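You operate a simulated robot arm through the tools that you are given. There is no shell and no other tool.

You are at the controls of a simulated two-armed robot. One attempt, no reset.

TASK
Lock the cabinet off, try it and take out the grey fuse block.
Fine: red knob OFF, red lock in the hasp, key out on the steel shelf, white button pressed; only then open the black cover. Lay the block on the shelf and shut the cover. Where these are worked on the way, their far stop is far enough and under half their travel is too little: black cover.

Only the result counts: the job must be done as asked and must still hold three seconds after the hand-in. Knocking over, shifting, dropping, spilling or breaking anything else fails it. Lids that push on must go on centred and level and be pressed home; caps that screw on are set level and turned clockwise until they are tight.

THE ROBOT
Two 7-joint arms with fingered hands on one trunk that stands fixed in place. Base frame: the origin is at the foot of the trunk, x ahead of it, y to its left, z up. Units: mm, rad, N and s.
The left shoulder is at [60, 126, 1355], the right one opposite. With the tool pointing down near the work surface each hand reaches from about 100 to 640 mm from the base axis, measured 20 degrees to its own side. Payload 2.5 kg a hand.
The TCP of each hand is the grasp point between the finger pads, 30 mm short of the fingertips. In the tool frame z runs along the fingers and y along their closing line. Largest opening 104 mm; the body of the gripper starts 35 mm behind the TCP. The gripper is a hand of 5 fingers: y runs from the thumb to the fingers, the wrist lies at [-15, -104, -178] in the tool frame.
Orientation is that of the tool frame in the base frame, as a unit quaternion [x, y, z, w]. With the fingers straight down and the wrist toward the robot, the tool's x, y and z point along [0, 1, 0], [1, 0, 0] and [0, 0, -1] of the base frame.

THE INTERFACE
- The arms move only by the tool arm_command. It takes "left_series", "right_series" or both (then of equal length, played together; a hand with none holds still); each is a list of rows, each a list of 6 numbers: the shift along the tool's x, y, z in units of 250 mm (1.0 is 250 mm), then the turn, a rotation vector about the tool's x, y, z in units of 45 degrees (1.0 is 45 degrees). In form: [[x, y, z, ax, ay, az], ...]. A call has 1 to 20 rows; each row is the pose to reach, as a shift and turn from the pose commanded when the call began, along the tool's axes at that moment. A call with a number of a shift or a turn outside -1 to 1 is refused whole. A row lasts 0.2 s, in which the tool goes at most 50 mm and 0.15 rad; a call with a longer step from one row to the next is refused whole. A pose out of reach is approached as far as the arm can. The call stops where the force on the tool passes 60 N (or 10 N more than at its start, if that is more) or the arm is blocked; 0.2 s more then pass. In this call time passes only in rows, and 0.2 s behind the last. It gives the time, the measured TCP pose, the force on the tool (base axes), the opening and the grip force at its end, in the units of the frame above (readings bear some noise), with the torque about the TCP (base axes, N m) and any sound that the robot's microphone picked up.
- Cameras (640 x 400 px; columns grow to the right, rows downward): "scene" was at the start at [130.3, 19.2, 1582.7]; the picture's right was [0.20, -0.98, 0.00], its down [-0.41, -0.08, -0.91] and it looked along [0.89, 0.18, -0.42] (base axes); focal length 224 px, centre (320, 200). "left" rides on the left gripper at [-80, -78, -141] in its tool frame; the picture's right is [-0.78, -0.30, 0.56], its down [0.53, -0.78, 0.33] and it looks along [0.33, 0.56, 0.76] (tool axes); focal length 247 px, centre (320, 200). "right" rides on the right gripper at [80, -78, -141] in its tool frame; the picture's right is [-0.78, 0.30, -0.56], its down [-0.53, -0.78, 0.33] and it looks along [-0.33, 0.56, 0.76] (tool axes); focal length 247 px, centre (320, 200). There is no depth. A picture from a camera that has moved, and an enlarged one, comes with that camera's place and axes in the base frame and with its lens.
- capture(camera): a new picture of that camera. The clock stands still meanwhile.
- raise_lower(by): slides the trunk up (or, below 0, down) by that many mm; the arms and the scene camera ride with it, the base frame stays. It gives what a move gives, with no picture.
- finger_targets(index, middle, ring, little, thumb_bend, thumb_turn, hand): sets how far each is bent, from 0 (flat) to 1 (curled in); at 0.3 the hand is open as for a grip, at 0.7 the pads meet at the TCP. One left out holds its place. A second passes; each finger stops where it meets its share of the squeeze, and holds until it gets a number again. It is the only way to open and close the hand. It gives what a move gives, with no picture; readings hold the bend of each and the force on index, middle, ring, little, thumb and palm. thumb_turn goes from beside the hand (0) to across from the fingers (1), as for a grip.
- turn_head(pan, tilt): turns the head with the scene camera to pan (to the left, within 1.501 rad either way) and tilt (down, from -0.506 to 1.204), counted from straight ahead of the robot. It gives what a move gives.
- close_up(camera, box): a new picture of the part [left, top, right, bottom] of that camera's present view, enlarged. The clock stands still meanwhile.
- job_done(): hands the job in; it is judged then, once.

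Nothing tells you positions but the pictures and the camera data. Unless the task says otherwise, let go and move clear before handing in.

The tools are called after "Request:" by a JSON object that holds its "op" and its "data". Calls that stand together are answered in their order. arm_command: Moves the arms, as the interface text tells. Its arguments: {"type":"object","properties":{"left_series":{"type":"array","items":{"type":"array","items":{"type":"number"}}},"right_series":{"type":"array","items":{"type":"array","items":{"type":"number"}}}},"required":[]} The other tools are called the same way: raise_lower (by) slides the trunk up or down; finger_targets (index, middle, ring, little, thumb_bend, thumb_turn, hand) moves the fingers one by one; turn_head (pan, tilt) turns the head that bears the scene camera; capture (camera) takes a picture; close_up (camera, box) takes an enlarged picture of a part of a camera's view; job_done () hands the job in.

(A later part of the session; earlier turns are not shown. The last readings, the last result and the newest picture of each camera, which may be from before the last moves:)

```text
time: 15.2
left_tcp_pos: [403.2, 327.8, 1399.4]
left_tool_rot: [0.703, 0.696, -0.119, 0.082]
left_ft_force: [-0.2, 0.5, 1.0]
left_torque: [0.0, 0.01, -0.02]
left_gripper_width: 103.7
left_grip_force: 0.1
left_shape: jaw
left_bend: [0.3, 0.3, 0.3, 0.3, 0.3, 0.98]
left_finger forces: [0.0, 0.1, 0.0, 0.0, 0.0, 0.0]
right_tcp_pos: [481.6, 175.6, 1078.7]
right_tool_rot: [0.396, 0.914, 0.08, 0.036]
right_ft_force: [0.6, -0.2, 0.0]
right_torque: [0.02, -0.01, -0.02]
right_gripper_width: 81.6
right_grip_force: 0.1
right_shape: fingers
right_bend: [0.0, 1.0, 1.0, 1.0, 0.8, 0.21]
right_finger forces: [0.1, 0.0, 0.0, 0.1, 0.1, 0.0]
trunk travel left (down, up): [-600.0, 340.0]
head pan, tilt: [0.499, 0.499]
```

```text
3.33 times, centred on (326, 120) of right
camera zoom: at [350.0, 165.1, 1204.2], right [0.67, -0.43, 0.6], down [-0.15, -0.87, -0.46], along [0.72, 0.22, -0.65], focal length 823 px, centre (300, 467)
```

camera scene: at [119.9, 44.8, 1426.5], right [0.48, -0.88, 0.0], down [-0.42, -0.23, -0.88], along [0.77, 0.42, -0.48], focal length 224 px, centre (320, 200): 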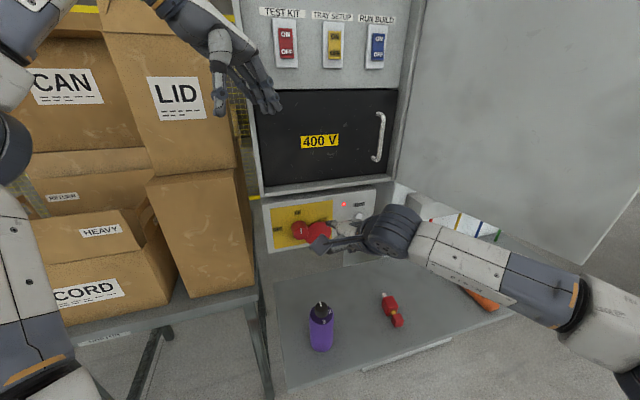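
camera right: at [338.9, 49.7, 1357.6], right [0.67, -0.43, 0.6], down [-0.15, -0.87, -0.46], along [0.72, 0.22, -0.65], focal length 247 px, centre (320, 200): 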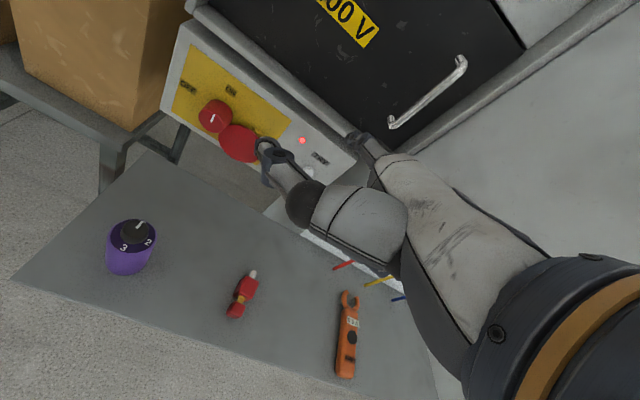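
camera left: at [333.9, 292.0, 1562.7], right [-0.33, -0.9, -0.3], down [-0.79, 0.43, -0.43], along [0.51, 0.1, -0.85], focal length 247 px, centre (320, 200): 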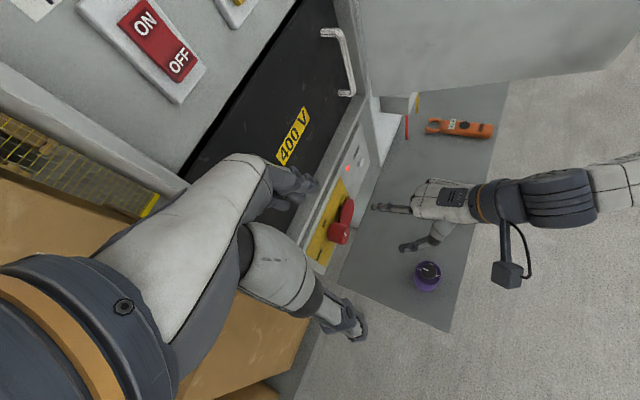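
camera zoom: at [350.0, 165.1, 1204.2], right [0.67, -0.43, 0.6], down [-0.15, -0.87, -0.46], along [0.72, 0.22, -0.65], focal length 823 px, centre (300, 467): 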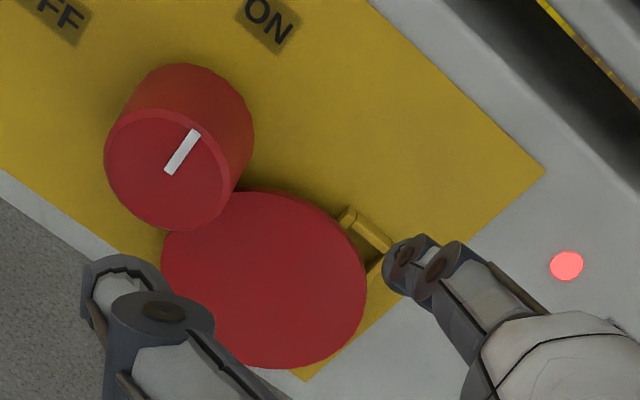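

Calibration puts the fingertip near tool (9, 102, 0). I'll lower the hand so the tip sits below the disc but still 40 mm in front of the panel.

Request:
{"op": "arm_command", "data": {"right_series": [[0.055, 0.011, 0.1, 0, 0, 0], [0.11, 0.022, 0.2, 0, 0, 0], [0.165, 0.032, 0.3, 0, 0, 0], [0.22, 0.043, 0.4, 0, 0, 0]]}}

Request:
{"op": "close_up", "data": {"camera": "left", "box": [305, 175, 433, 255]}}

Request:
{"op": "close_up", "data": {"camera": "scene", "box": [264, 205, 376, 275]}}

Request:
{"op": "close_up", "data": {"camera": "right", "box": [230, 40, 454, 180]}}

```text
time: 16.2
left_tcp_pos: [403.5, 327.0, 1400.3]
left_tool_rot: [0.703, 0.696, -0.12, 0.082]
left_ft_force: [-0.4, 0.2, 1.3]
left_torque: [0.02, 0.03, 0.02]
left_gripper_width: 103.9
left_grip_force: 0.0
left_shape: jaw
left_bend: [0.3, 0.3, 0.3, 0.3, 0.3, 0.98]
left_finger forces: [0.0, 0.0, 0.0, 0.0, 0.1, 0.1]
right_tcp_pos: [462.8, 234.7, 982.6]
right_tool_rot: [0.395, 0.914, 0.081, 0.034]
right_ft_force: [0.5, 0.5, 0.2]
right_torque: [0.02, 0.03, 0.03]
right_gripper_width: 81.6
right_grip_force: 0.0
right_shape: fingers
right_bend: [0.0, 1.0, 1.0, 1.0, 0.8, 0.21]
right_finger forces: [0.0, 0.0, 0.0, 0.0, 0.1, 0.0]
trunk travel left (down, up): [-600.0, 340.0]
head pan, tilt: [0.499, 0.499]
```

```text
5.00 times, centred on (369, 215) of left
camera zoom: at [333.8, 291.9, 1562.8], right [-0.33, -0.9, -0.3], down [-0.79, 0.43, -0.43], along [0.51, 0.1, -0.85], focal length 1235 px, centre (75, 125)
```

zoom: 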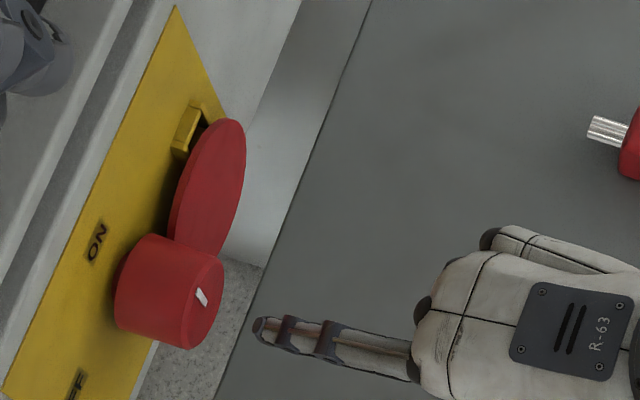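

```text
5.71 times, centred on (320, 240) of scene
camera zoom: at [119.8, 44.7, 1426.5], right [0.48, -0.88, 0.0], down [-0.42, -0.23, -0.88], along [0.77, 0.42, -0.48], focal length 1280 px, centre (320, -29)
```

zoom: 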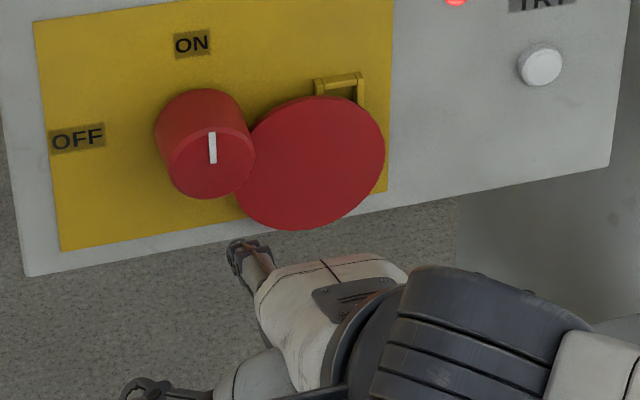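

```text
2.86 times, centred on (342, 110) of right
camera zoom: at [332.3, 224.0, 1108.0], right [0.67, -0.43, 0.6], down [-0.15, -0.87, -0.46], along [0.72, 0.22, -0.65], focal length 706 px, centre (257, 457)
```

zoom: 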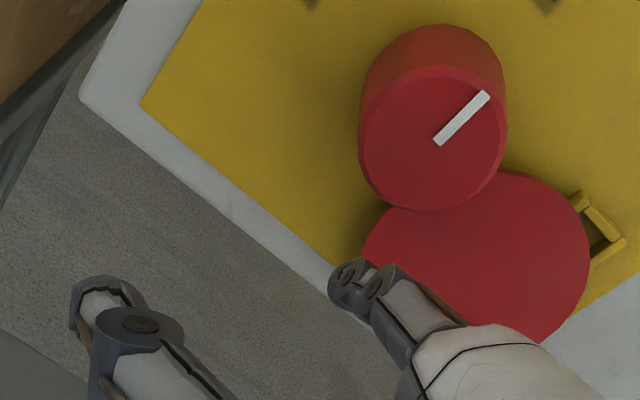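

The fingertip is at about s=138, d=599, z=1000 in panel coordinates, just below and left of the disc. I'll drop 10 mm and slide it in under the disc's rim.

Request:
{"op": "arm_command", "data": {"right_series": [[0.016, -0.007, 0.039, 0, 0, 0], [0.016, 0.053, 0.05, 0, 0, 0], [0.016, 0.113, 0.06, 0, 0, 0], [0.016, 0.166, 0.07, 0, 0, 0]]}}

Request:
{"op": "close_up", "data": {"camera": "left", "box": [305, 175, 433, 255]}}

Request:
{"op": "close_up", "data": {"camera": "scene", "box": [264, 205, 376, 275]}}

Request:
{"op": "close_up", "data": {"camera": "right", "box": [230, 40, 454, 180]}}

```text
time: 17.2
left_tcp_pos: [403.8, 327.3, 1399.6]
left_tool_rot: [0.703, 0.696, -0.12, 0.082]
left_ft_force: [-0.7, -0.4, 0.0]
left_torque: [0.01, 0.01, 0.01]
left_gripper_width: 103.8
left_grip_force: 0.0
left_shape: jaw
left_bend: [0.3, 0.3, 0.3, 0.3, 0.3, 0.98]
left_finger forces: [0.0, 0.0, 0.0, 0.0, 0.1, 0.1]
right_tcp_pos: [490.7, 268.1, 972.3]
right_tool_rot: [0.395, 0.914, 0.08, 0.035]
right_ft_force: [0.5, 0.1, -0.2]
right_torque: [-0.02, 0.0, 0.0]
right_gripper_width: 81.6
right_grip_force: 0.0
right_shape: fingers
right_bend: [0.0, 1.0, 1.0, 1.0, 0.8, 0.21]
right_finger forces: [0.1, 0.1, 0.1, 0.0, 0.0, 0.1]
trunk travel left (down, up): [-600.0, 340.0]
head pan, tilt: [0.499, 0.499]
```

```text
5.00 times, centred on (369, 215) of left
camera zoom: at [333.7, 291.8, 1562.8], right [-0.33, -0.9, -0.3], down [-0.79, 0.43, -0.43], along [0.52, 0.1, -0.85], focal length 1235 px, centre (75, 125)
```

zoom: 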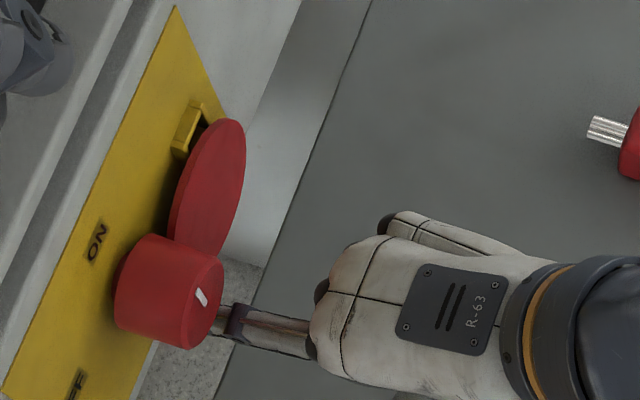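

```text
5.71 times, centred on (320, 240) of scene
camera zoom: at [119.8, 44.6, 1426.5], right [0.48, -0.88, 0.0], down [-0.42, -0.23, -0.88], along [0.77, 0.42, -0.48], focal length 1280 px, centre (320, -29)
```

zoom: 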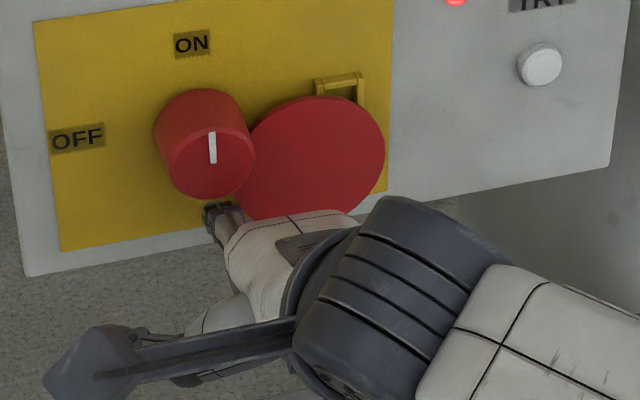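

```text
2.86 times, centred on (342, 110) of right
camera zoom: at [361.0, 257.3, 1098.0], right [0.67, -0.43, 0.6], down [-0.15, -0.87, -0.46], along [0.72, 0.22, -0.65], focal length 706 px, centre (257, 457)
```

zoom: 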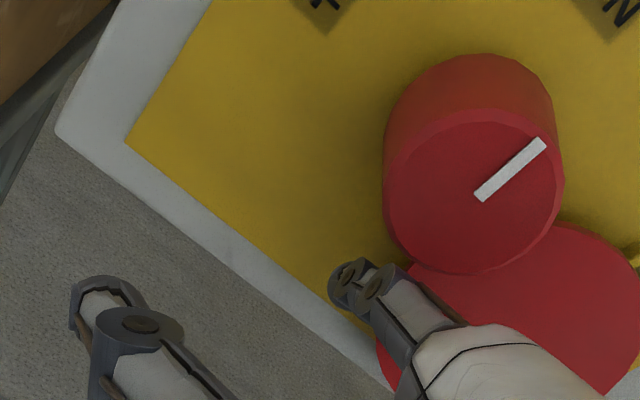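

No contact yet, and the tip is just at the disc plane. I'll go 8 mm deeper in small steps, watching the force.

Request:
{"op": "arm_command", "data": {"right_series": [[0, 0.008, 0.001, 0, 0, 0], [0, 0.016, 0.003, 0, 0, 0], [0, 0.024, 0.004, 0, 0, 0], [0, 0.032, 0.006, 0, 0, 0]]}}

```text
time: 18.2
left_tcp_pos: [403.7, 326.9, 1399.9]
left_tool_rot: [0.703, 0.696, -0.118, 0.082]
left_ft_force: [0.2, -1.3, -0.2]
left_torque: [0.0, 0.0, 0.01]
left_gripper_width: 103.9
left_grip_force: 0.0
left_shape: jaw
left_bend: [0.3, 0.3, 0.3, 0.3, 0.3, 0.98]
left_finger forces: [0.0, 0.0, 0.1, 0.0, 0.0, 0.0]
right_tcp_pos: [496.4, 272.5, 970.5]
right_tool_rot: [0.396, 0.914, 0.08, 0.034]
right_ft_force: [-2.3, -2.5, -3.1]
right_torque: [-0.01, 0.02, 0.01]
right_gripper_width: 81.2
right_grip_force: 2.8
right_shape: fingers
right_bend: [0.01, 1.0, 1.0, 1.0, 0.8, 0.21]
right_finger forces: [4.9, 0.0, 0.0, 0.0, 0.0, 0.0]
trunk travel left (down, up): [-600.0, 340.0]
head pan, tilt: [0.499, 0.499]
```

The contact force points outward and down, which fits the finger touching the disc's lower rim. I'll push up along an arc about the knob axis and check after the first part.

Request:
{"op": "arm_command", "data": {"right_series": [[-0.018, 0.003, -0.018, 0, 0, 0], [-0.037, 0.006, -0.036, 0, 0, 0], [-0.052, 0.01, -0.055, 0, 0, 0], [-0.066, 0.013, -0.074, 0, 0, 0], [-0.096, 0.018, -0.101, 0, 0, 0]]}}

Request:
{"op": "close_up", "data": {"camera": "scene", "box": [264, 205, 376, 275]}}

Request:
{"op": "close_up", "data": {"camera": "right", "box": [230, 40, 454, 180]}}

```text
time: 19.4
left_tcp_pos: [404.3, 326.6, 1401.0]
left_tool_rot: [0.703, 0.697, -0.118, 0.082]
left_ft_force: [-0.4, 0.6, -0.5]
left_torque: [0.01, -0.02, 0.01]
left_gripper_width: 103.8
left_grip_force: 0.0
left_shape: jaw
left_bend: [0.3, 0.3, 0.3, 0.3, 0.3, 0.98]
left_finger forces: [0.0, 0.0, 0.0, 0.1, 0.0, 0.0]
right_tcp_pos: [513.9, 256.2, 999.1]
right_tool_rot: [0.394, 0.915, 0.082, 0.035]
right_ft_force: [0.2, -6.9, -1.4]
right_torque: [0.28, 0.0, -0.22]
right_gripper_width: 82.9
right_grip_force: 3.4
right_shape: fingers
right_bend: [0.01, 1.0, 1.0, 1.0, 0.8, 0.21]
right_finger forces: [7.0, 0.1, 0.0, 0.0, 0.1, 0.0]
trunk travel left (down, up): [-600.0, 340.0]
head pan, tilt: [0.499, 0.499]
```

```text
5.71 times, centred on (320, 240) of scene
camera zoom: at [120.0, 43.8, 1426.6], right [0.48, -0.88, 0.0], down [-0.42, -0.23, -0.88], along [0.77, 0.42, -0.48], focal length 1280 px, centre (320, -29)
```

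zoom: 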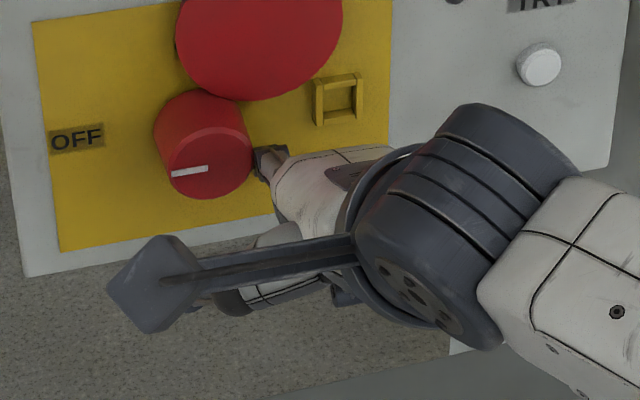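

```text
2.86 times, centred on (342, 110) of right
camera zoom: at [383.2, 245.0, 1124.7], right [0.67, -0.43, 0.6], down [-0.15, -0.87, -0.47], along [0.72, 0.23, -0.65], focal length 706 px, centre (257, 457)
```

zoom: 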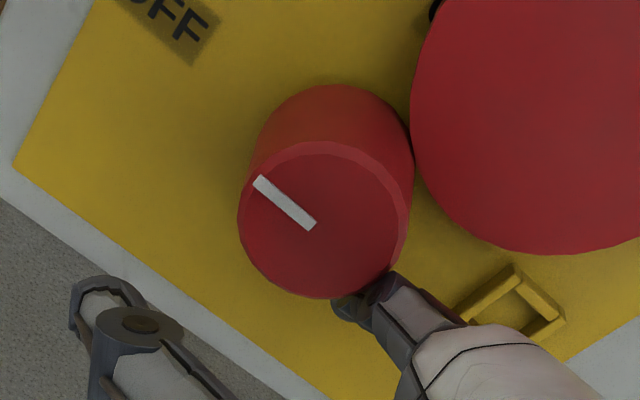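

The knob snapped round: its marker now points to OFF, the disc has swung up, the red light is out and the square hasp is exposed. I'll back the finger straight out.

Request:
{"op": "arm_command", "data": {"right_series": [[0, -0.06, -0.01, 0, 0, 0], [0, -0.12, -0.02, 0, 0, 0], [0, -0.2, -0.035, 0, 0, 0], [0, -0.28, -0.05, 0, 0, 0], [0, -0.36, -0.12, 0, 0, 0], [0, -0.44, -0.24, 0, 0, 0]]}}

Request:
{"op": "capture", "data": {"camera": "scene"}}

Request:
{"op": "close_up", "data": {"camera": "scene", "box": [264, 185, 376, 255]}}

Request:
{"op": "close_up", "data": {"camera": "left", "box": [305, 160, 401, 220]}}

```text
time: 20.8
left_tcp_pos: [403.6, 327.0, 1399.7]
left_tool_rot: [0.703, 0.697, -0.118, 0.082]
left_ft_force: [-0.5, 0.4, 0.8]
left_torque: [-0.03, -0.04, 0.0]
left_gripper_width: 103.8
left_grip_force: 0.0
left_shape: jaw
left_bend: [0.3, 0.3, 0.3, 0.3, 0.3, 0.98]
left_finger forces: [0.0, 0.0, 0.0, 0.0, 0.0, 0.0]
right_tcp_pos: [428.2, 173.2, 1038.5]
right_tool_rot: [0.396, 0.914, 0.08, 0.035]
right_ft_force: [-0.5, 0.6, 0.4]
right_torque: [0.02, 0.03, -0.01]
right_gripper_width: 81.6
right_grip_force: 0.0
right_shape: fingers
right_bend: [0.0, 1.0, 1.0, 1.0, 0.8, 0.21]
right_finger forces: [0.0, 0.1, 0.1, 0.0, 0.0, 0.0]
trunk travel left (down, up): [-600.0, 340.0]
head pan, tilt: [0.499, 0.499]
```

```text
taken
camera scene: at [119.5, 44.2, 1426.5], right [0.48, -0.88, 0.0], down [-0.42, -0.23, -0.88], along [0.77, 0.42, -0.48], focal length 224 px, centre (320, 200)
```

scene: 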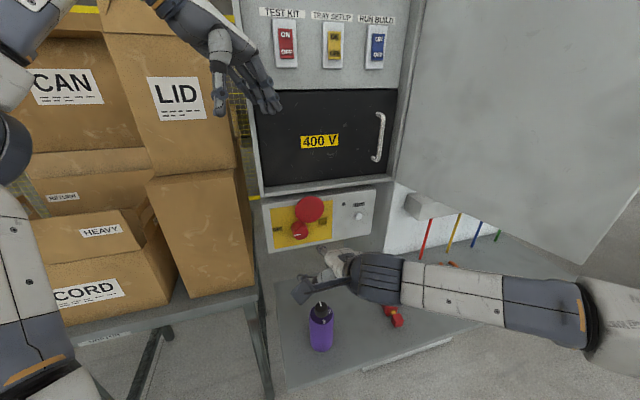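

```text
5.71 times, centred on (320, 220) of scene
camera zoom: at [119.5, 44.2, 1426.5], right [0.48, -0.88, 0.0], down [-0.42, -0.23, -0.88], along [0.77, 0.42, -0.48], focal length 1280 px, centre (320, 86)
```

zoom: 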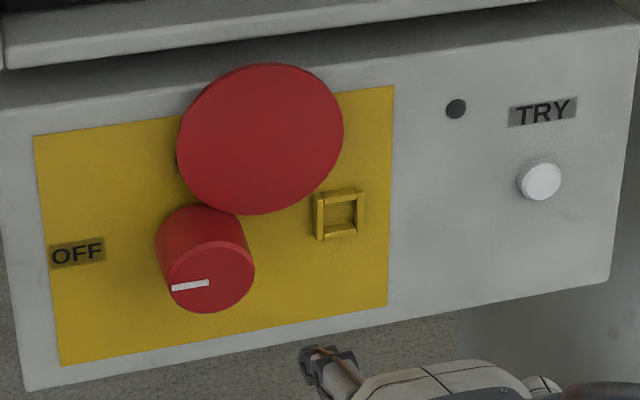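

```text
6.67 times, centred on (353, 190) of left
camera zoom: at [333.3, 291.2, 1563.0], right [-0.33, -0.9, -0.3], down [-0.79, 0.43, -0.43], along [0.52, 0.1, -0.85], focal length 1646 px, centre (100, 267)
```

zoom: 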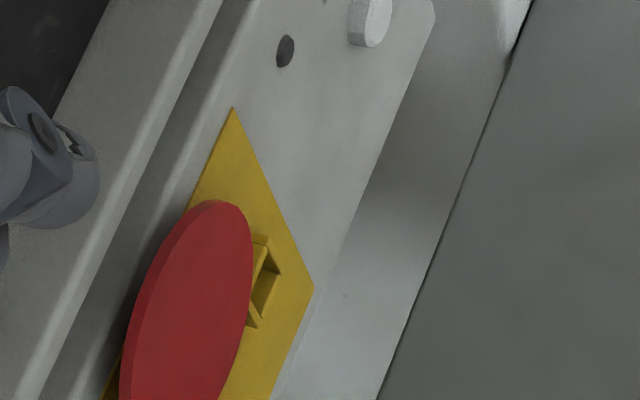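

The knob is OFF and the hasp is a small square frame facing outward. I'll zoom in on the hasp opening and the lock to measure the fit.

Request:
{"op": "close_up", "data": {"camera": "scene", "box": [311, 196, 335, 211]}}

Request:
{"op": "close_up", "data": {"camera": "left", "box": [380, 150, 476, 210]}}

Request:
{"op": "capture", "data": {"camera": "left"}}

Request:
{"op": "capture", "data": {"camera": "right"}}

```text
16.00 times, centred on (323, 204) of scene
camera zoom: at [119.5, 44.2, 1426.5], right [0.48, -0.88, 0.0], down [-0.42, -0.23, -0.88], along [0.77, 0.42, -0.48], focal length 3583 px, centre (272, 144)
```

zoom: 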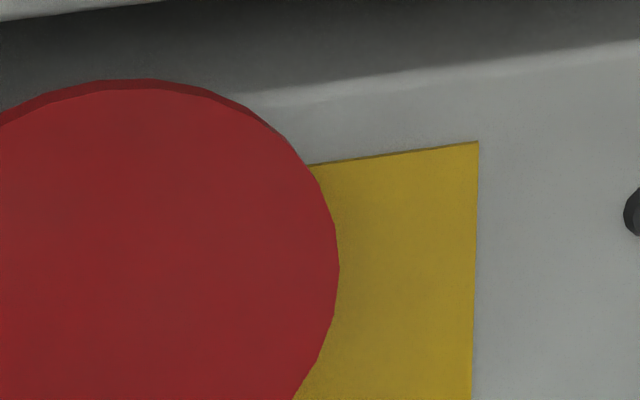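

```text
6.67 times, centred on (428, 180) of left
camera zoom: at [333.3, 291.2, 1563.0], right [-0.33, -0.9, -0.3], down [-0.79, 0.43, -0.43], along [0.52, 0.1, -0.85], focal length 1646 px, centre (-400, 333)
```

zoom: 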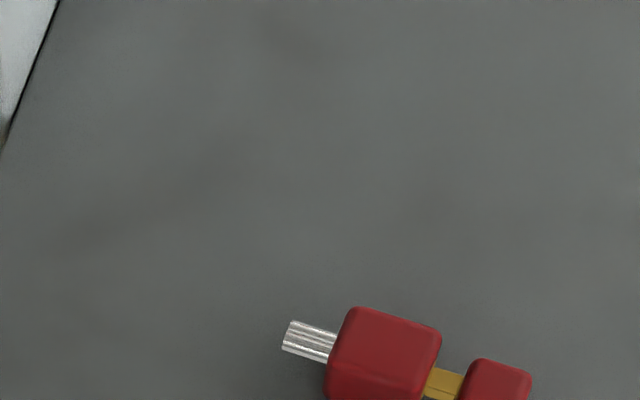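

```text
taken
camera left: at [333.3, 291.2, 1563.0], right [-0.33, -0.9, -0.3], down [-0.79, 0.43, -0.43], along [0.52, 0.1, -0.85], focal length 247 px, centre (320, 200)
```

left: 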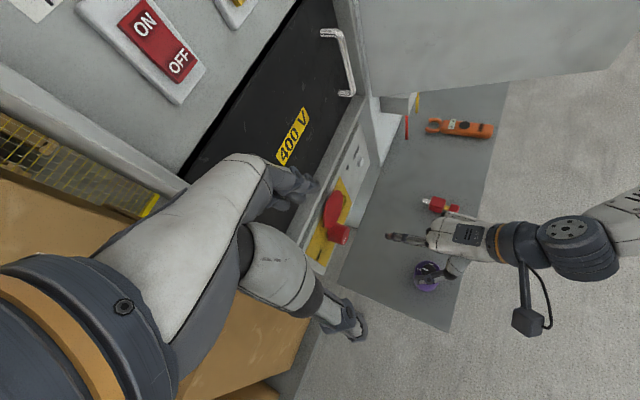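

```text
taken
camera right: at [296.8, 163.7, 1164.0], right [0.67, -0.43, 0.6], down [-0.15, -0.87, -0.46], along [0.72, 0.22, -0.65], focal length 247 px, centre (320, 200)
```

right: 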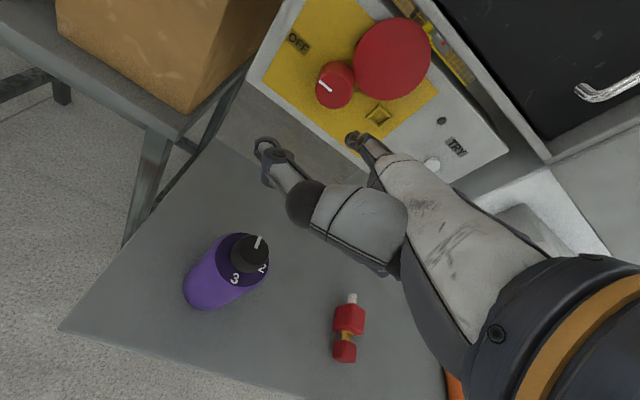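

Right camera has both the hasp and the lock in view, so I'll zoom there before moving off.

Request:
{"op": "close_up", "data": {"camera": "right", "box": [310, 280, 390, 370]}}

Request:
{"op": "close_up", "data": {"camera": "right", "box": [340, 80, 420, 140]}}

Request:
{"op": "close_up", "data": {"camera": "scene", "box": [315, 208, 331, 224]}}

Request:
{"op": "close_up", "data": {"camera": "right", "box": [170, 220, 290, 320]}}

```text
4.44 times, centred on (350, 325) of right
camera zoom: at [296.8, 163.7, 1164.0], right [0.67, -0.43, 0.6], down [-0.15, -0.87, -0.46], along [0.72, 0.22, -0.65], focal length 1098 px, centre (187, -356)
```

zoom: 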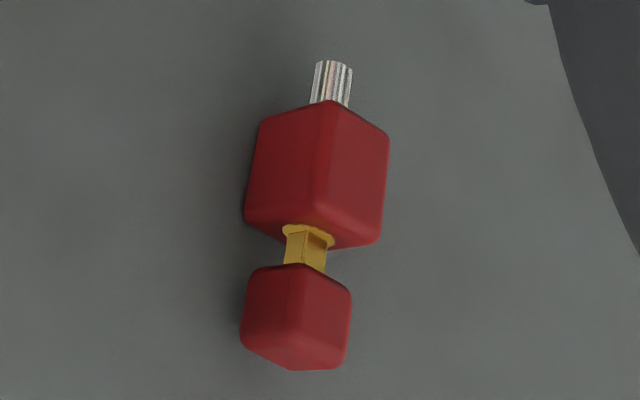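

```text
6.67 times, centred on (380, 110) of right
camera zoom: at [296.8, 163.7, 1164.0], right [0.67, -0.43, 0.6], down [-0.15, -0.87, -0.46], along [0.72, 0.22, -0.65], focal length 1646 px, centre (-80, 800)
```

zoom: 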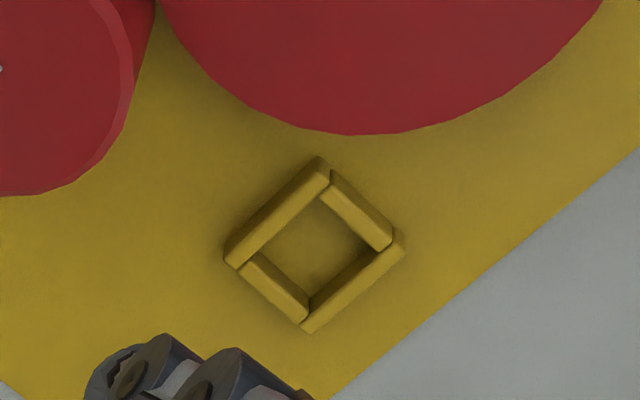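

```text
16.00 times, centred on (323, 216) of scene
camera zoom: at [119.5, 44.2, 1426.5], right [0.48, -0.88, 0.0], down [-0.42, -0.23, -0.88], along [0.77, 0.42, -0.48], focal length 3583 px, centre (272, -56)
```

zoom: 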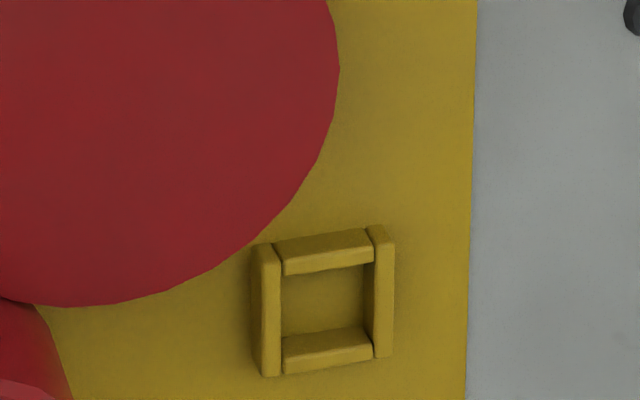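

```text
4.00 times, centred on (230, 270) of right
camera zoom: at [296.8, 163.7, 1164.0], right [0.67, -0.43, 0.6], down [-0.15, -0.87, -0.46], along [0.72, 0.22, -0.65], focal length 988 px, centre (680, -80)
```

zoom: 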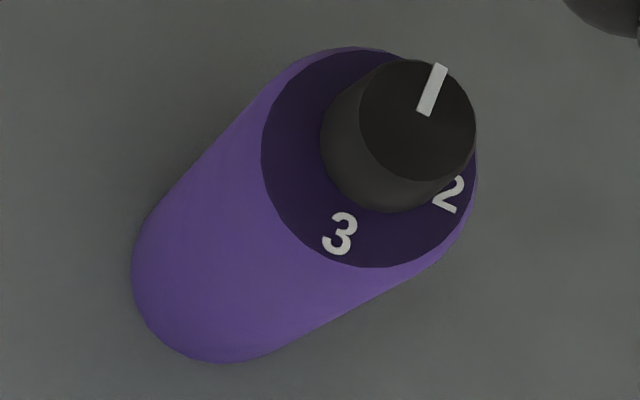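

The opening is about 16 mm square, centred near (608, 300, 1050), and the lock's pin is thinner and already points along the panel's inward direction. I'll park the right hand up and to the right, where its camera can watch both hasp and lock.

Request:
{"op": "arm_command", "data": {"right_series": [[0, 0.0315, -0.177, 0, 0, 0], [0, 0.063, -0.354, 0, 0, 0], [-0.114, -0.027, -0.4525, 0, 0, 0], [-0.228, -0.116, -0.551, 0, 0, 0], [-0.342, -0.206, -0.6495, 0, 0, 0], [-0.456, -0.296, -0.748, 0, 0, 0], [-0.57, -0.3855, -0.8465, 0, 0, 0], [-0.684, -0.475, -0.945, 0, 0, 0]]}}

Request:
{"op": "capture", "data": {"camera": "right"}}

Request:
{"op": "capture", "data": {"camera": "scene"}}

```text
time: 22.6
left_tcp_pos: [403.5, 326.4, 1399.7]
left_tool_rot: [0.703, 0.697, -0.118, 0.081]
left_ft_force: [-0.6, 0.1, 0.4]
left_torque: [-0.02, 0.0, -0.04]
left_gripper_width: 103.9
left_grip_force: 0.1
left_shape: jaw
left_bend: [0.3, 0.3, 0.3, 0.3, 0.3, 0.98]
left_finger forces: [0.0, 0.0, 0.0, 0.0, 0.0, 0.0]
right_tcp_pos: [428.5, -58.5, 1248.3]
right_tool_rot: [0.395, 0.914, 0.08, 0.035]
right_ft_force: [-0.3, 0.3, -0.5]
right_torque: [-0.01, -0.04, -0.03]
right_gripper_width: 81.5
right_grip_force: 0.0
right_shape: fingers
right_bend: [0.0, 1.0, 1.0, 1.0, 0.8, 0.21]
right_finger forces: [0.1, 0.0, 0.0, 0.0, 0.0, 0.0]
trunk travel left (down, up): [-600.0, 340.0]
head pan, tilt: [0.499, 0.499]
```

```text
taken
camera right: at [298.1, -70.7, 1375.2], right [0.67, -0.43, 0.6], down [-0.15, -0.87, -0.46], along [0.72, 0.22, -0.65], focal length 247 px, centre (320, 200)
```

right: 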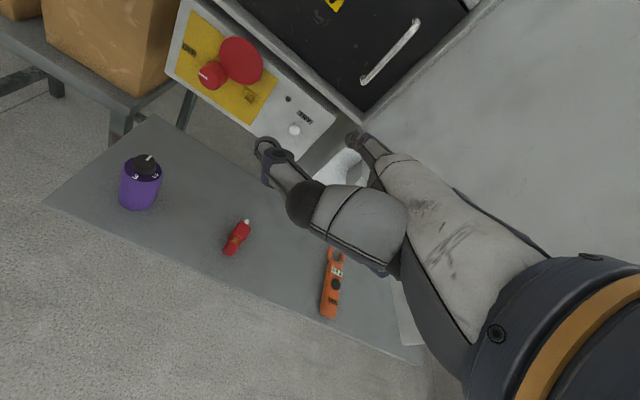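

```text
taken
camera scene: at [119.6, 44.0, 1426.5], right [0.48, -0.88, 0.0], down [-0.42, -0.23, -0.88], along [0.77, 0.42, -0.48], focal length 224 px, centre (320, 200)
```

scene: 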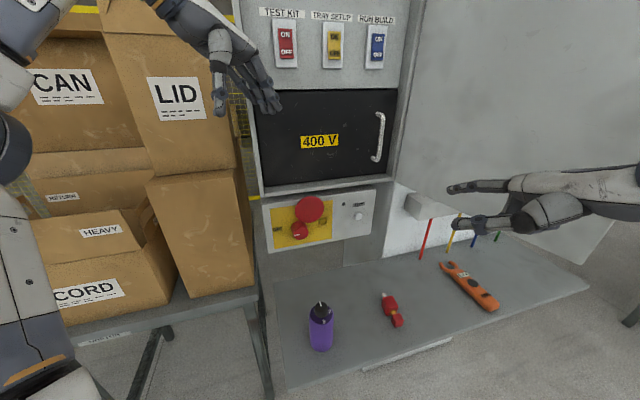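

Both cameras see the lock now. I'll take close-ups from all three to fix its position and height.

Request:
{"op": "close_up", "data": {"camera": "scene", "box": [368, 280, 424, 336]}}

Request:
{"op": "close_up", "data": {"camera": "right", "box": [205, 210, 269, 264]}}

Request:
{"op": "close_up", "data": {"camera": "left", "box": [405, 180, 475, 226]}}

Request:
{"op": "close_up", "data": {"camera": "right", "box": [220, 70, 290, 125]}}

```text
7.14 times, centred on (396, 308) of scene
camera zoom: at [119.6, 44.0, 1426.5], right [0.48, -0.88, 0.0], down [-0.42, -0.23, -0.88], along [0.77, 0.42, -0.48], focal length 1599 px, centre (-223, -571)
```

zoom: 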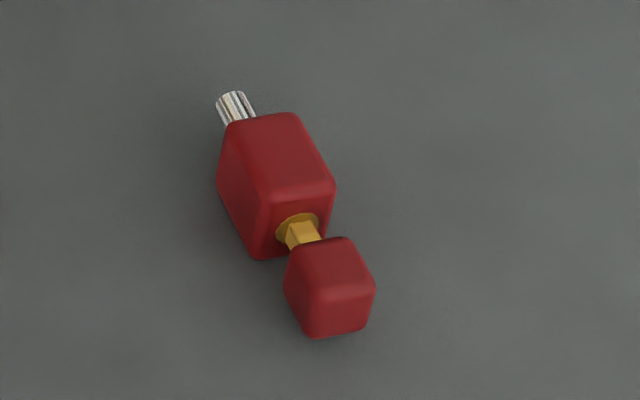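

```text
7.41 times, centred on (237, 237) of right
camera zoom: at [298.1, -70.7, 1375.2], right [0.67, -0.43, 0.6], down [-0.15, -0.87, -0.46], along [0.72, 0.22, -0.65], focal length 1830 px, centre (935, -74)
```

zoom: 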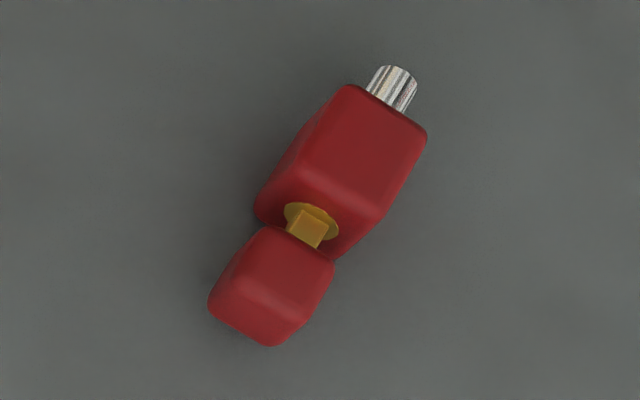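

```text
8.70 times, centred on (440, 203) of left
camera zoom: at [333.5, 291.0, 1563.0], right [-0.33, -0.9, -0.3], down [-0.79, 0.43, -0.43], along [0.52, 0.1, -0.85], focal length 2148 px, centre (-724, 174)
```

zoom: 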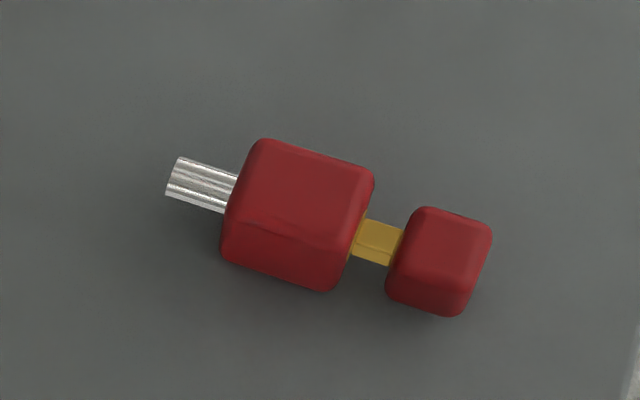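

```text
7.27 times, centred on (255, 98) of right
camera zoom: at [298.1, -70.7, 1375.2], right [0.67, -0.43, 0.6], down [-0.15, -0.87, -0.46], along [0.72, 0.22, -0.65], focal length 1796 px, centre (793, 946)
```

zoom: 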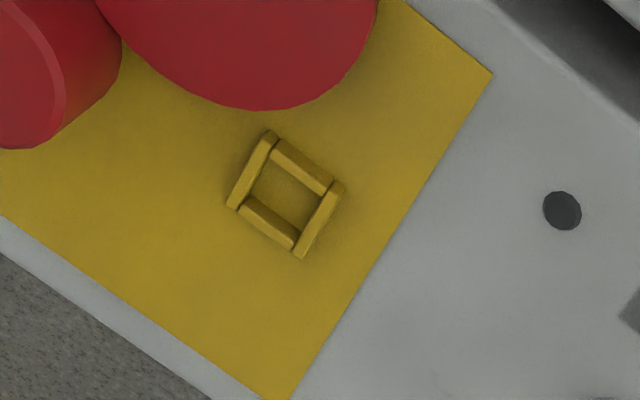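

The lock body is centred near (566, 68, 875), its axis points at yaw 39°, the shelf top is about z 858 and the pin tip is near (597, 93, 874). I'll bring the left hand round in two steps to a pitched-down pose that closes across the lock body.

Request:
{"op": "arm_command", "data": {"left_series": [[-0.033, 0.036, 0.091, -0.0198, 0.0993, 0.1124], [-0.066, 0.072, 0.183, -0.0395, 0.1987, 0.2248], [-0.1, 0.107, 0.274, -0.0593, 0.298, 0.3372], [-0.133, 0.143, 0.366, -0.079, 0.3974, 0.4496], [-0.166, 0.179, 0.457, -0.0988, 0.4967, 0.562]]}}

```text
time: 23.8
left_tcp_pos: [441.7, 254.5, 1298.6]
left_tool_rot: [0.843, 0.533, 0.067, -0.003]
left_ft_force: [1.2, 0.1, 0.1]
left_torque: [0.03, 0.0, -0.03]
left_gripper_width: 103.7
left_grip_force: 0.0
left_shape: jaw
left_bend: [0.3, 0.3, 0.3, 0.3, 0.3, 0.98]
left_finger forces: [0.1, 0.0, 0.1, 0.1, 0.1, 0.0]
right_tcp_pos: [428.6, -60.0, 1249.0]
right_tool_rot: [0.395, 0.915, 0.08, 0.035]
right_ft_force: [0.2, 0.3, 0.2]
right_torque: [-0.01, 0.0, -0.02]
right_gripper_width: 81.8
right_grip_force: 0.1
right_shape: fingers
right_bend: [0.0, 1.0, 1.0, 1.0, 0.8, 0.21]
right_finger forces: [0.0, 0.0, 0.1, 0.1, 0.1, 0.0]
trunk travel left (down, up): [-600.0, 340.0]
head pan, tilt: [0.499, 0.499]
```

Good so far. Now the second half of that turn, with a further move toward the lock.

Request:
{"op": "arm_command", "data": {"left_series": [[-0.062, 0.061, 0.093, -0.0198, 0.0993, 0.1124], [-0.125, 0.121, 0.185, -0.0395, 0.1987, 0.2248], [-0.187, 0.182, 0.278, -0.0593, 0.298, 0.3372], [-0.25, 0.242, 0.37, -0.079, 0.3974, 0.4496], [-0.312, 0.303, 0.463, -0.0988, 0.4967, 0.562]]}}

Request:
{"op": "finger_targets", "data": {"hand": "left", "index": 0.4, "middle": 0.4, "ring": 1, "little": 1, "thumb_bend": 0.4}}

Request:
{"op": "capture", "data": {"camera": "scene"}}

Request:
{"op": "capture", "data": {"camera": "right"}}

Request:
{"op": "capture", "data": {"camera": "left"}}

```text
time: 25.0
left_tcp_pos: [490.1, 159.1, 1180.4]
left_tool_rot: [0.911, 0.321, 0.245, -0.087]
left_ft_force: [-0.1, -0.2, -0.5]
left_torque: [0.01, 0.0, -0.01]
left_gripper_width: 103.5
left_grip_force: 0.1
left_shape: jaw
left_bend: [0.3, 0.3, 0.3, 0.3, 0.3, 0.98]
left_finger forces: [0.0, 0.0, 0.0, 0.0, 0.0, 0.0]
right_tcp_pos: [430.7, -57.7, 1249.1]
right_tool_rot: [0.396, 0.914, 0.079, 0.034]
right_ft_force: [0.2, -0.2, 0.1]
right_torque: [0.0, 0.01, 0.0]
right_gripper_width: 81.5
right_grip_force: 0.0
right_shape: fingers
right_bend: [0.0, 1.0, 1.0, 1.0, 0.8, 0.21]
right_finger forces: [0.0, 0.0, 0.0, 0.0, 0.0, 0.0]
trunk travel left (down, up): [-600.0, 340.0]
head pan, tilt: [0.499, 0.499]
```

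```text
time: 26.0
left_tcp_pos: [490.2, 160.4, 1181.5]
left_tool_rot: [0.91, 0.324, 0.245, -0.088]
left_ft_force: [-0.3, 0.9, -0.8]
left_torque: [0.01, 0.0, -0.03]
left_gripper_width: 78.4
left_grip_force: 0.0
left_shape: fingers
left_bend: [0.4, 0.4, 1.0, 1.0, 0.4, 0.98]
left_finger forces: [0.0, 0.0, 0.0, 0.1, 0.0, 0.0]
right_tcp_pos: [428.9, -59.2, 1250.4]
right_tool_rot: [0.396, 0.914, 0.08, 0.035]
right_ft_force: [-0.7, 0.1, 0.6]
right_torque: [0.0, 0.01, -0.02]
right_gripper_width: 81.7
right_grip_force: 0.0
right_shape: fingers
right_bend: [0.0, 1.0, 1.0, 1.0, 0.8, 0.21]
right_finger forces: [0.1, 0.0, 0.0, 0.0, 0.1, 0.0]
trunk travel left (down, up): [-600.0, 340.0]
head pan, tilt: [0.499, 0.499]
```

```text
taken
camera scene: at [119.8, 44.5, 1426.5], right [0.48, -0.88, 0.0], down [-0.42, -0.23, -0.88], along [0.77, 0.42, -0.48], focal length 224 px, centre (320, 200)
```

scene: 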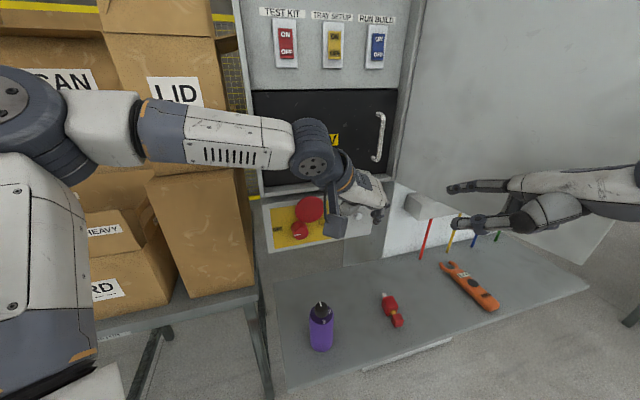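

```text
taken
camera right: at [298.5, -69.6, 1375.1], right [0.67, -0.43, 0.6], down [-0.15, -0.87, -0.46], along [0.72, 0.22, -0.65], focal length 247 px, centre (320, 200)
```

right: 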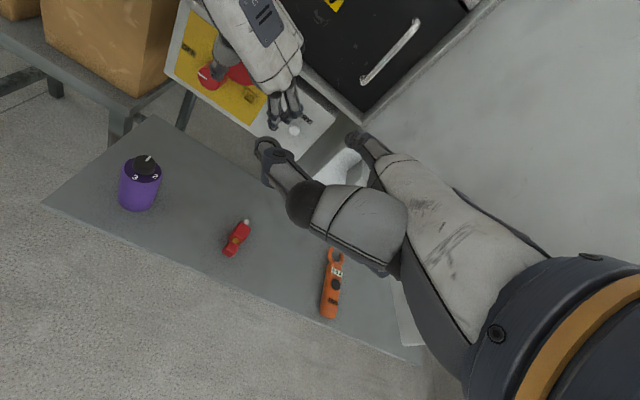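

```text
taken
camera left: at [333.1, 132.0, 1263.7], right [-0.49, -0.02, -0.87], down [0.0, 1.0, -0.02], along [0.87, -0.01, -0.49], focal length 247 px, centre (320, 200)
```

left: 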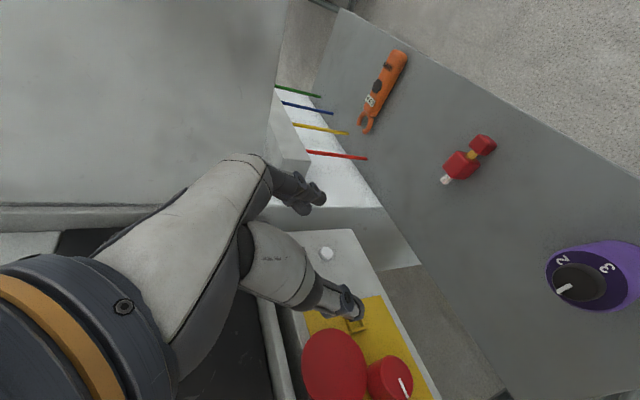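

The left arm reached the pose comfortably. I'll look closely at its fingers from several cameras to learn where the pads are.

Request:
{"op": "close_up", "data": {"camera": "left", "box": [230, 150, 390, 330]}}

Request:
{"op": "close_up", "data": {"camera": "right", "box": [190, 0, 318, 140]}}

Request:
{"op": "close_up", "data": {"camera": "scene", "box": [280, 140, 408, 250]}}

```text
2.22 times, centred on (310, 240) of left
camera zoom: at [333.1, 132.0, 1263.7], right [-0.49, -0.02, -0.87], down [0.0, 1.0, -0.02], along [0.87, -0.01, -0.49], focal length 549 px, centre (342, 111)
```

zoom: 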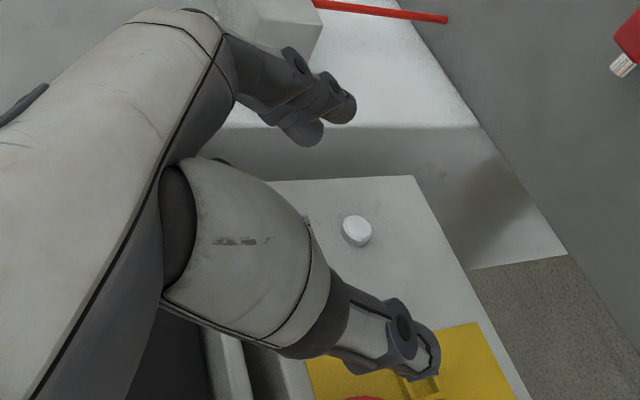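

```text
2.86 times, centred on (254, 70) of right
camera zoom: at [298.5, -69.6, 1375.1], right [0.67, -0.43, 0.6], down [-0.15, -0.87, -0.46], along [0.72, 0.22, -0.65], focal length 706 px, centre (509, 571)
```

zoom: 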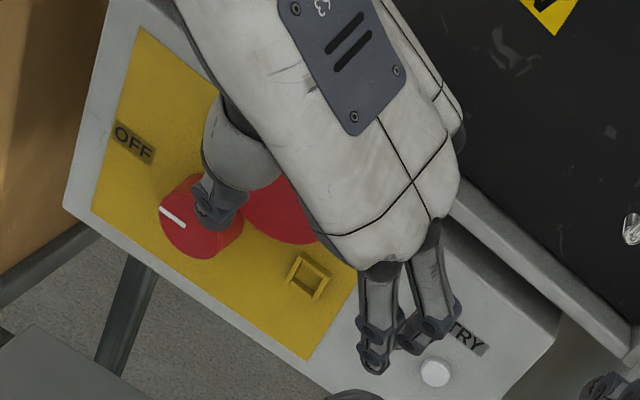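

```text
3.64 times, centred on (344, 195) of scene
camera zoom: at [119.8, 44.5, 1426.5], right [0.48, -0.88, 0.0], down [-0.42, -0.23, -0.88], along [0.77, 0.42, -0.48], focal length 814 px, centre (233, 218)
```

zoom: 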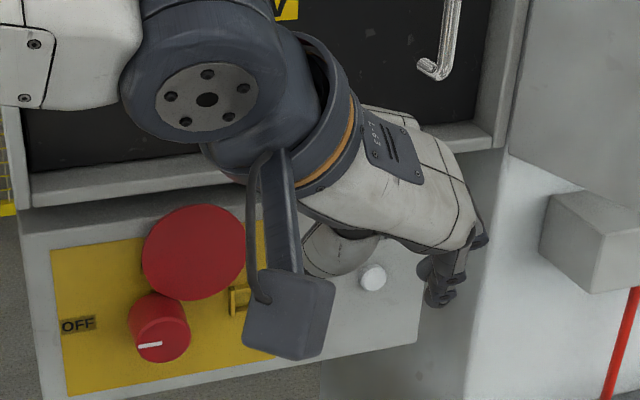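

In tool terms, the left index is near x=−10, middle near x=+15 and thumb near x=−2. I'll move above the lock with a 78 mm opening, ring and little fingers curled away.

Request:
{"op": "arm_command", "data": {"left_series": [[-0.066, 0.08, 0.101, 0, 0, 0], [-0.133, 0.159, 0.203, 0, 0, 0], [-0.199, 0.239, 0.304, 0, 0, 0], [-0.265, 0.319, 0.405, 0, 0, 0], [-0.332, 0.398, 0.507, 0, 0, 0], [-0.398, 0.478, 0.608, 0, 0, 0]]}}

Request:
{"op": "capture", "data": {"camera": "scene"}}

Request:
{"op": "capture", "data": {"camera": "left"}}

Request:
{"op": "close_up", "data": {"camera": "right", "box": [150, 130, 310, 280]}}

```text
time: 27.4
left_tcp_pos: [538.9, 89.1, 1018.9]
left_tool_rot: [0.91, 0.324, 0.245, -0.086]
left_ft_force: [-0.5, 0.0, 0.4]
left_torque: [0.0, 0.02, -0.01]
left_gripper_width: 78.3
left_grip_force: 0.1
left_shape: fingers
left_bend: [0.4, 0.4, 1.0, 1.0, 0.4, 0.98]
left_finger forces: [0.1, 0.0, 0.0, 0.0, 0.1, 0.1]
left hand out of reach, approached as far as the arm can: row 5, 6
right_tcp_pos: [428.9, -59.6, 1249.0]
right_tool_rot: [0.396, 0.914, 0.08, 0.035]
right_ft_force: [0.3, 0.1, 0.3]
right_torque: [-0.03, -0.02, -0.01]
right_gripper_width: 81.4
right_grip_force: 0.0
right_shape: fingers
right_bend: [0.0, 1.0, 1.0, 1.0, 0.8, 0.21]
right_finger forces: [0.0, 0.1, 0.0, 0.0, 0.0, 0.0]
trunk travel left (down, up): [-600.0, 340.0]
head pan, tilt: [0.499, 0.499]
```

```text
taken
camera scene: at [119.9, 44.4, 1426.5], right [0.48, -0.88, 0.0], down [-0.42, -0.23, -0.88], along [0.77, 0.42, -0.48], focal length 224 px, centre (320, 200)
```

scene: 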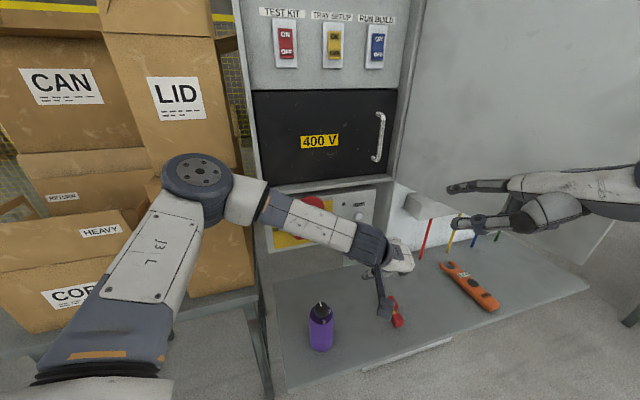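

```text
taken
camera left: at [380.9, 61.6, 1102.2], right [-0.49, -0.02, -0.87], down [0.0, 1.0, -0.02], along [0.87, -0.01, -0.49], focal length 247 px, centre (320, 200)
```

left: 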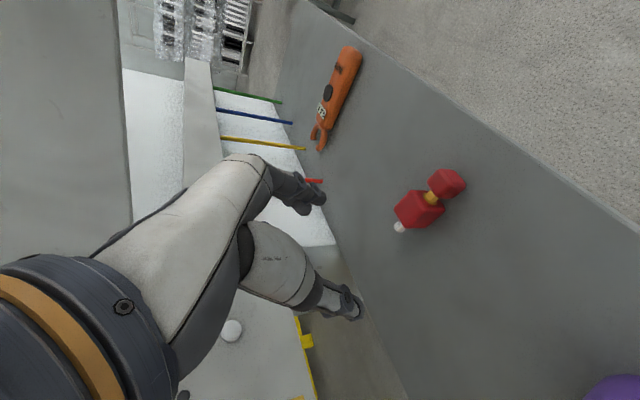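

```text
2.67 times, centred on (230, 205) of right
camera zoom: at [298.6, -69.7, 1375.1], right [0.67, -0.43, 0.6], down [-0.15, -0.87, -0.46], along [0.72, 0.22, -0.65], focal length 659 px, centre (560, 187)
```

zoom: 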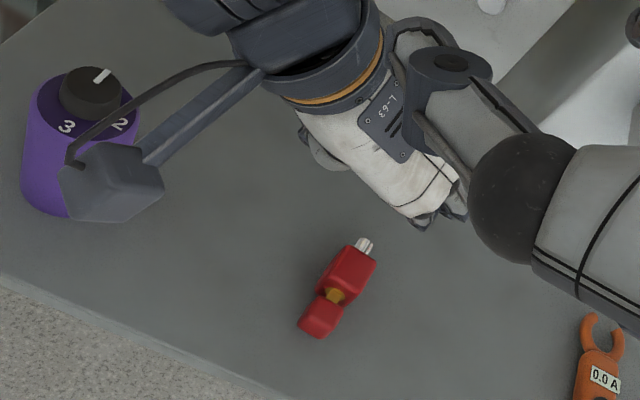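

The arm ran out of range here because the shoulder is too low for shelf work. I'll raise the trunk back to its starting height and try again.

Request:
{"op": "raise_lower", "data": {"by": 150}}

```text
time: 29.2
left_tcp_pos: [538.6, 89.7, 1169.8]
left_tool_rot: [0.91, 0.323, 0.245, -0.087]
left_ft_force: [0.1, -0.2, -0.2]
left_torque: [0.02, 0.0, 0.0]
left_gripper_width: 78.5
left_grip_force: 0.0
left_shape: fingers
left_bend: [0.4, 0.4, 1.0, 1.0, 0.4, 0.98]
left_finger forces: [0.1, 0.0, 0.1, 0.0, 0.0, 0.0]
right_tcp_pos: [430.1, -58.1, 1399.9]
right_tool_rot: [0.396, 0.914, 0.081, 0.035]
right_ft_force: [0.1, -1.0, 0.5]
right_torque: [-0.01, -0.04, 0.03]
right_gripper_width: 81.8
right_grip_force: 0.0
right_shape: fingers
right_bend: [0.0, 1.0, 1.0, 1.0, 0.8, 0.21]
right_finger forces: [0.0, 0.1, 0.0, 0.1, 0.0, 0.0]
trunk travel left (down, up): [-750.0, 190.0]
head pan, tilt: [0.499, 0.499]
```

I'll send a null row first to see where the commanded pose now stands.

Request:
{"op": "arm_command", "data": {"left_series": [[0, 0, 0, 0, 0, 0]]}}

```text
time: 29.6
left_tcp_pos: [537.9, 90.8, 1168.9]
left_tool_rot: [0.91, 0.323, 0.245, -0.087]
left_ft_force: [-0.1, 0.2, -0.7]
left_torque: [-0.01, 0.05, -0.03]
left_gripper_width: 78.8
left_grip_force: 0.1
left_shape: fingers
left_bend: [0.4, 0.4, 1.0, 1.0, 0.4, 0.98]
left_finger forces: [0.0, 0.1, 0.0, 0.1, 0.1, 0.0]
right_tcp_pos: [429.7, -59.0, 1398.6]
right_tool_rot: [0.395, 0.915, 0.08, 0.035]
right_ft_force: [-0.4, 0.2, 0.3]
right_torque: [0.0, 0.02, 0.01]
right_gripper_width: 81.6
right_grip_force: 0.1
right_shape: fingers
right_bend: [0.0, 1.0, 1.0, 1.0, 0.8, 0.21]
right_finger forces: [0.0, 0.1, 0.0, 0.0, 0.0, 0.0]
trunk travel left (down, up): [-750.0, 190.0]
head pan, tilt: [0.499, 0.499]
```

The commanded pose equals the measured one. I'll descend toward the point above the lock.

Request:
{"op": "arm_command", "data": {"left_series": [[-0.069, 0.028, 0.116, 0, 0, 0], [-0.139, 0.055, 0.232, 0, 0, 0], [-0.208, 0.083, 0.348, 0, 0, 0], [-0.278, 0.11, 0.464, 0, 0, 0], [-0.347, 0.138, 0.58, 0, 0, 0]]}}

Request:
{"op": "capture", "data": {"camera": "scene"}}

Request:
{"op": "capture", "data": {"camera": "left"}}

```text
time: 30.8
left_tcp_pos: [507.3, 127.6, 1095.2]
left_tool_rot: [0.91, 0.323, 0.244, -0.087]
left_ft_force: [0.2, -0.5, -0.1]
left_torque: [-0.03, 0.0, 0.01]
left_gripper_width: 78.7
left_grip_force: 0.1
left_shape: fingers
left_bend: [0.4, 0.4, 1.0, 1.0, 0.4, 0.98]
left_finger forces: [0.1, 0.0, 0.0, 0.0, 0.0, 0.0]
left hand out of reach, approached as far as the arm can: row 1, 2, 3, 4, 5
right_tcp_pos: [429.3, -58.5, 1399.8]
right_tool_rot: [0.396, 0.914, 0.079, 0.034]
right_ft_force: [-0.4, 0.5, 0.0]
right_torque: [0.01, -0.01, 0.0]
right_gripper_width: 81.6
right_grip_force: 0.0
right_shape: fingers
right_bend: [0.0, 1.0, 1.0, 1.0, 0.8, 0.21]
right_finger forces: [0.0, 0.1, 0.0, 0.0, 0.0, 0.0]
trunk travel left (down, up): [-750.0, 190.0]
head pan, tilt: [0.499, 0.499]
```

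```text
taken
camera scene: at [119.8, 44.5, 1576.5], right [0.48, -0.88, 0.0], down [-0.42, -0.23, -0.88], along [0.77, 0.42, -0.48], focal length 224 px, centre (320, 200)
```

scene: 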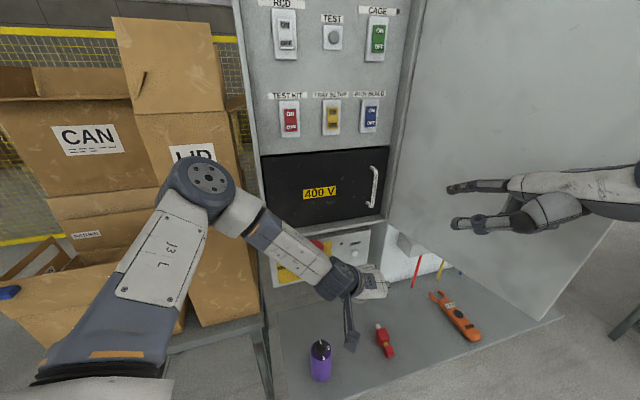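

```text
taken
camera left: at [350.5, 100.5, 1178.3], right [-0.49, -0.02, -0.87], down [0.0, 1.0, -0.02], along [0.87, -0.01, -0.49], focal length 247 px, centre (320, 200)
```

left: 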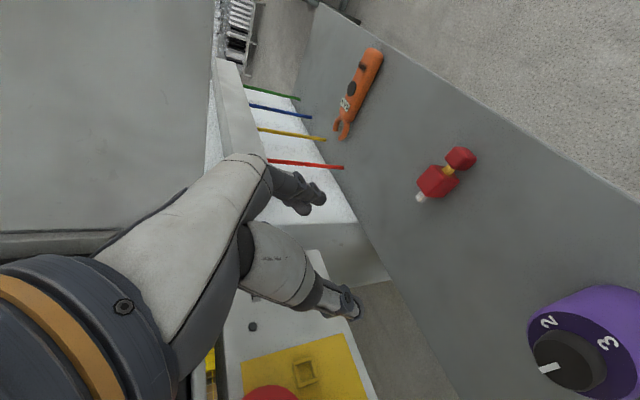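

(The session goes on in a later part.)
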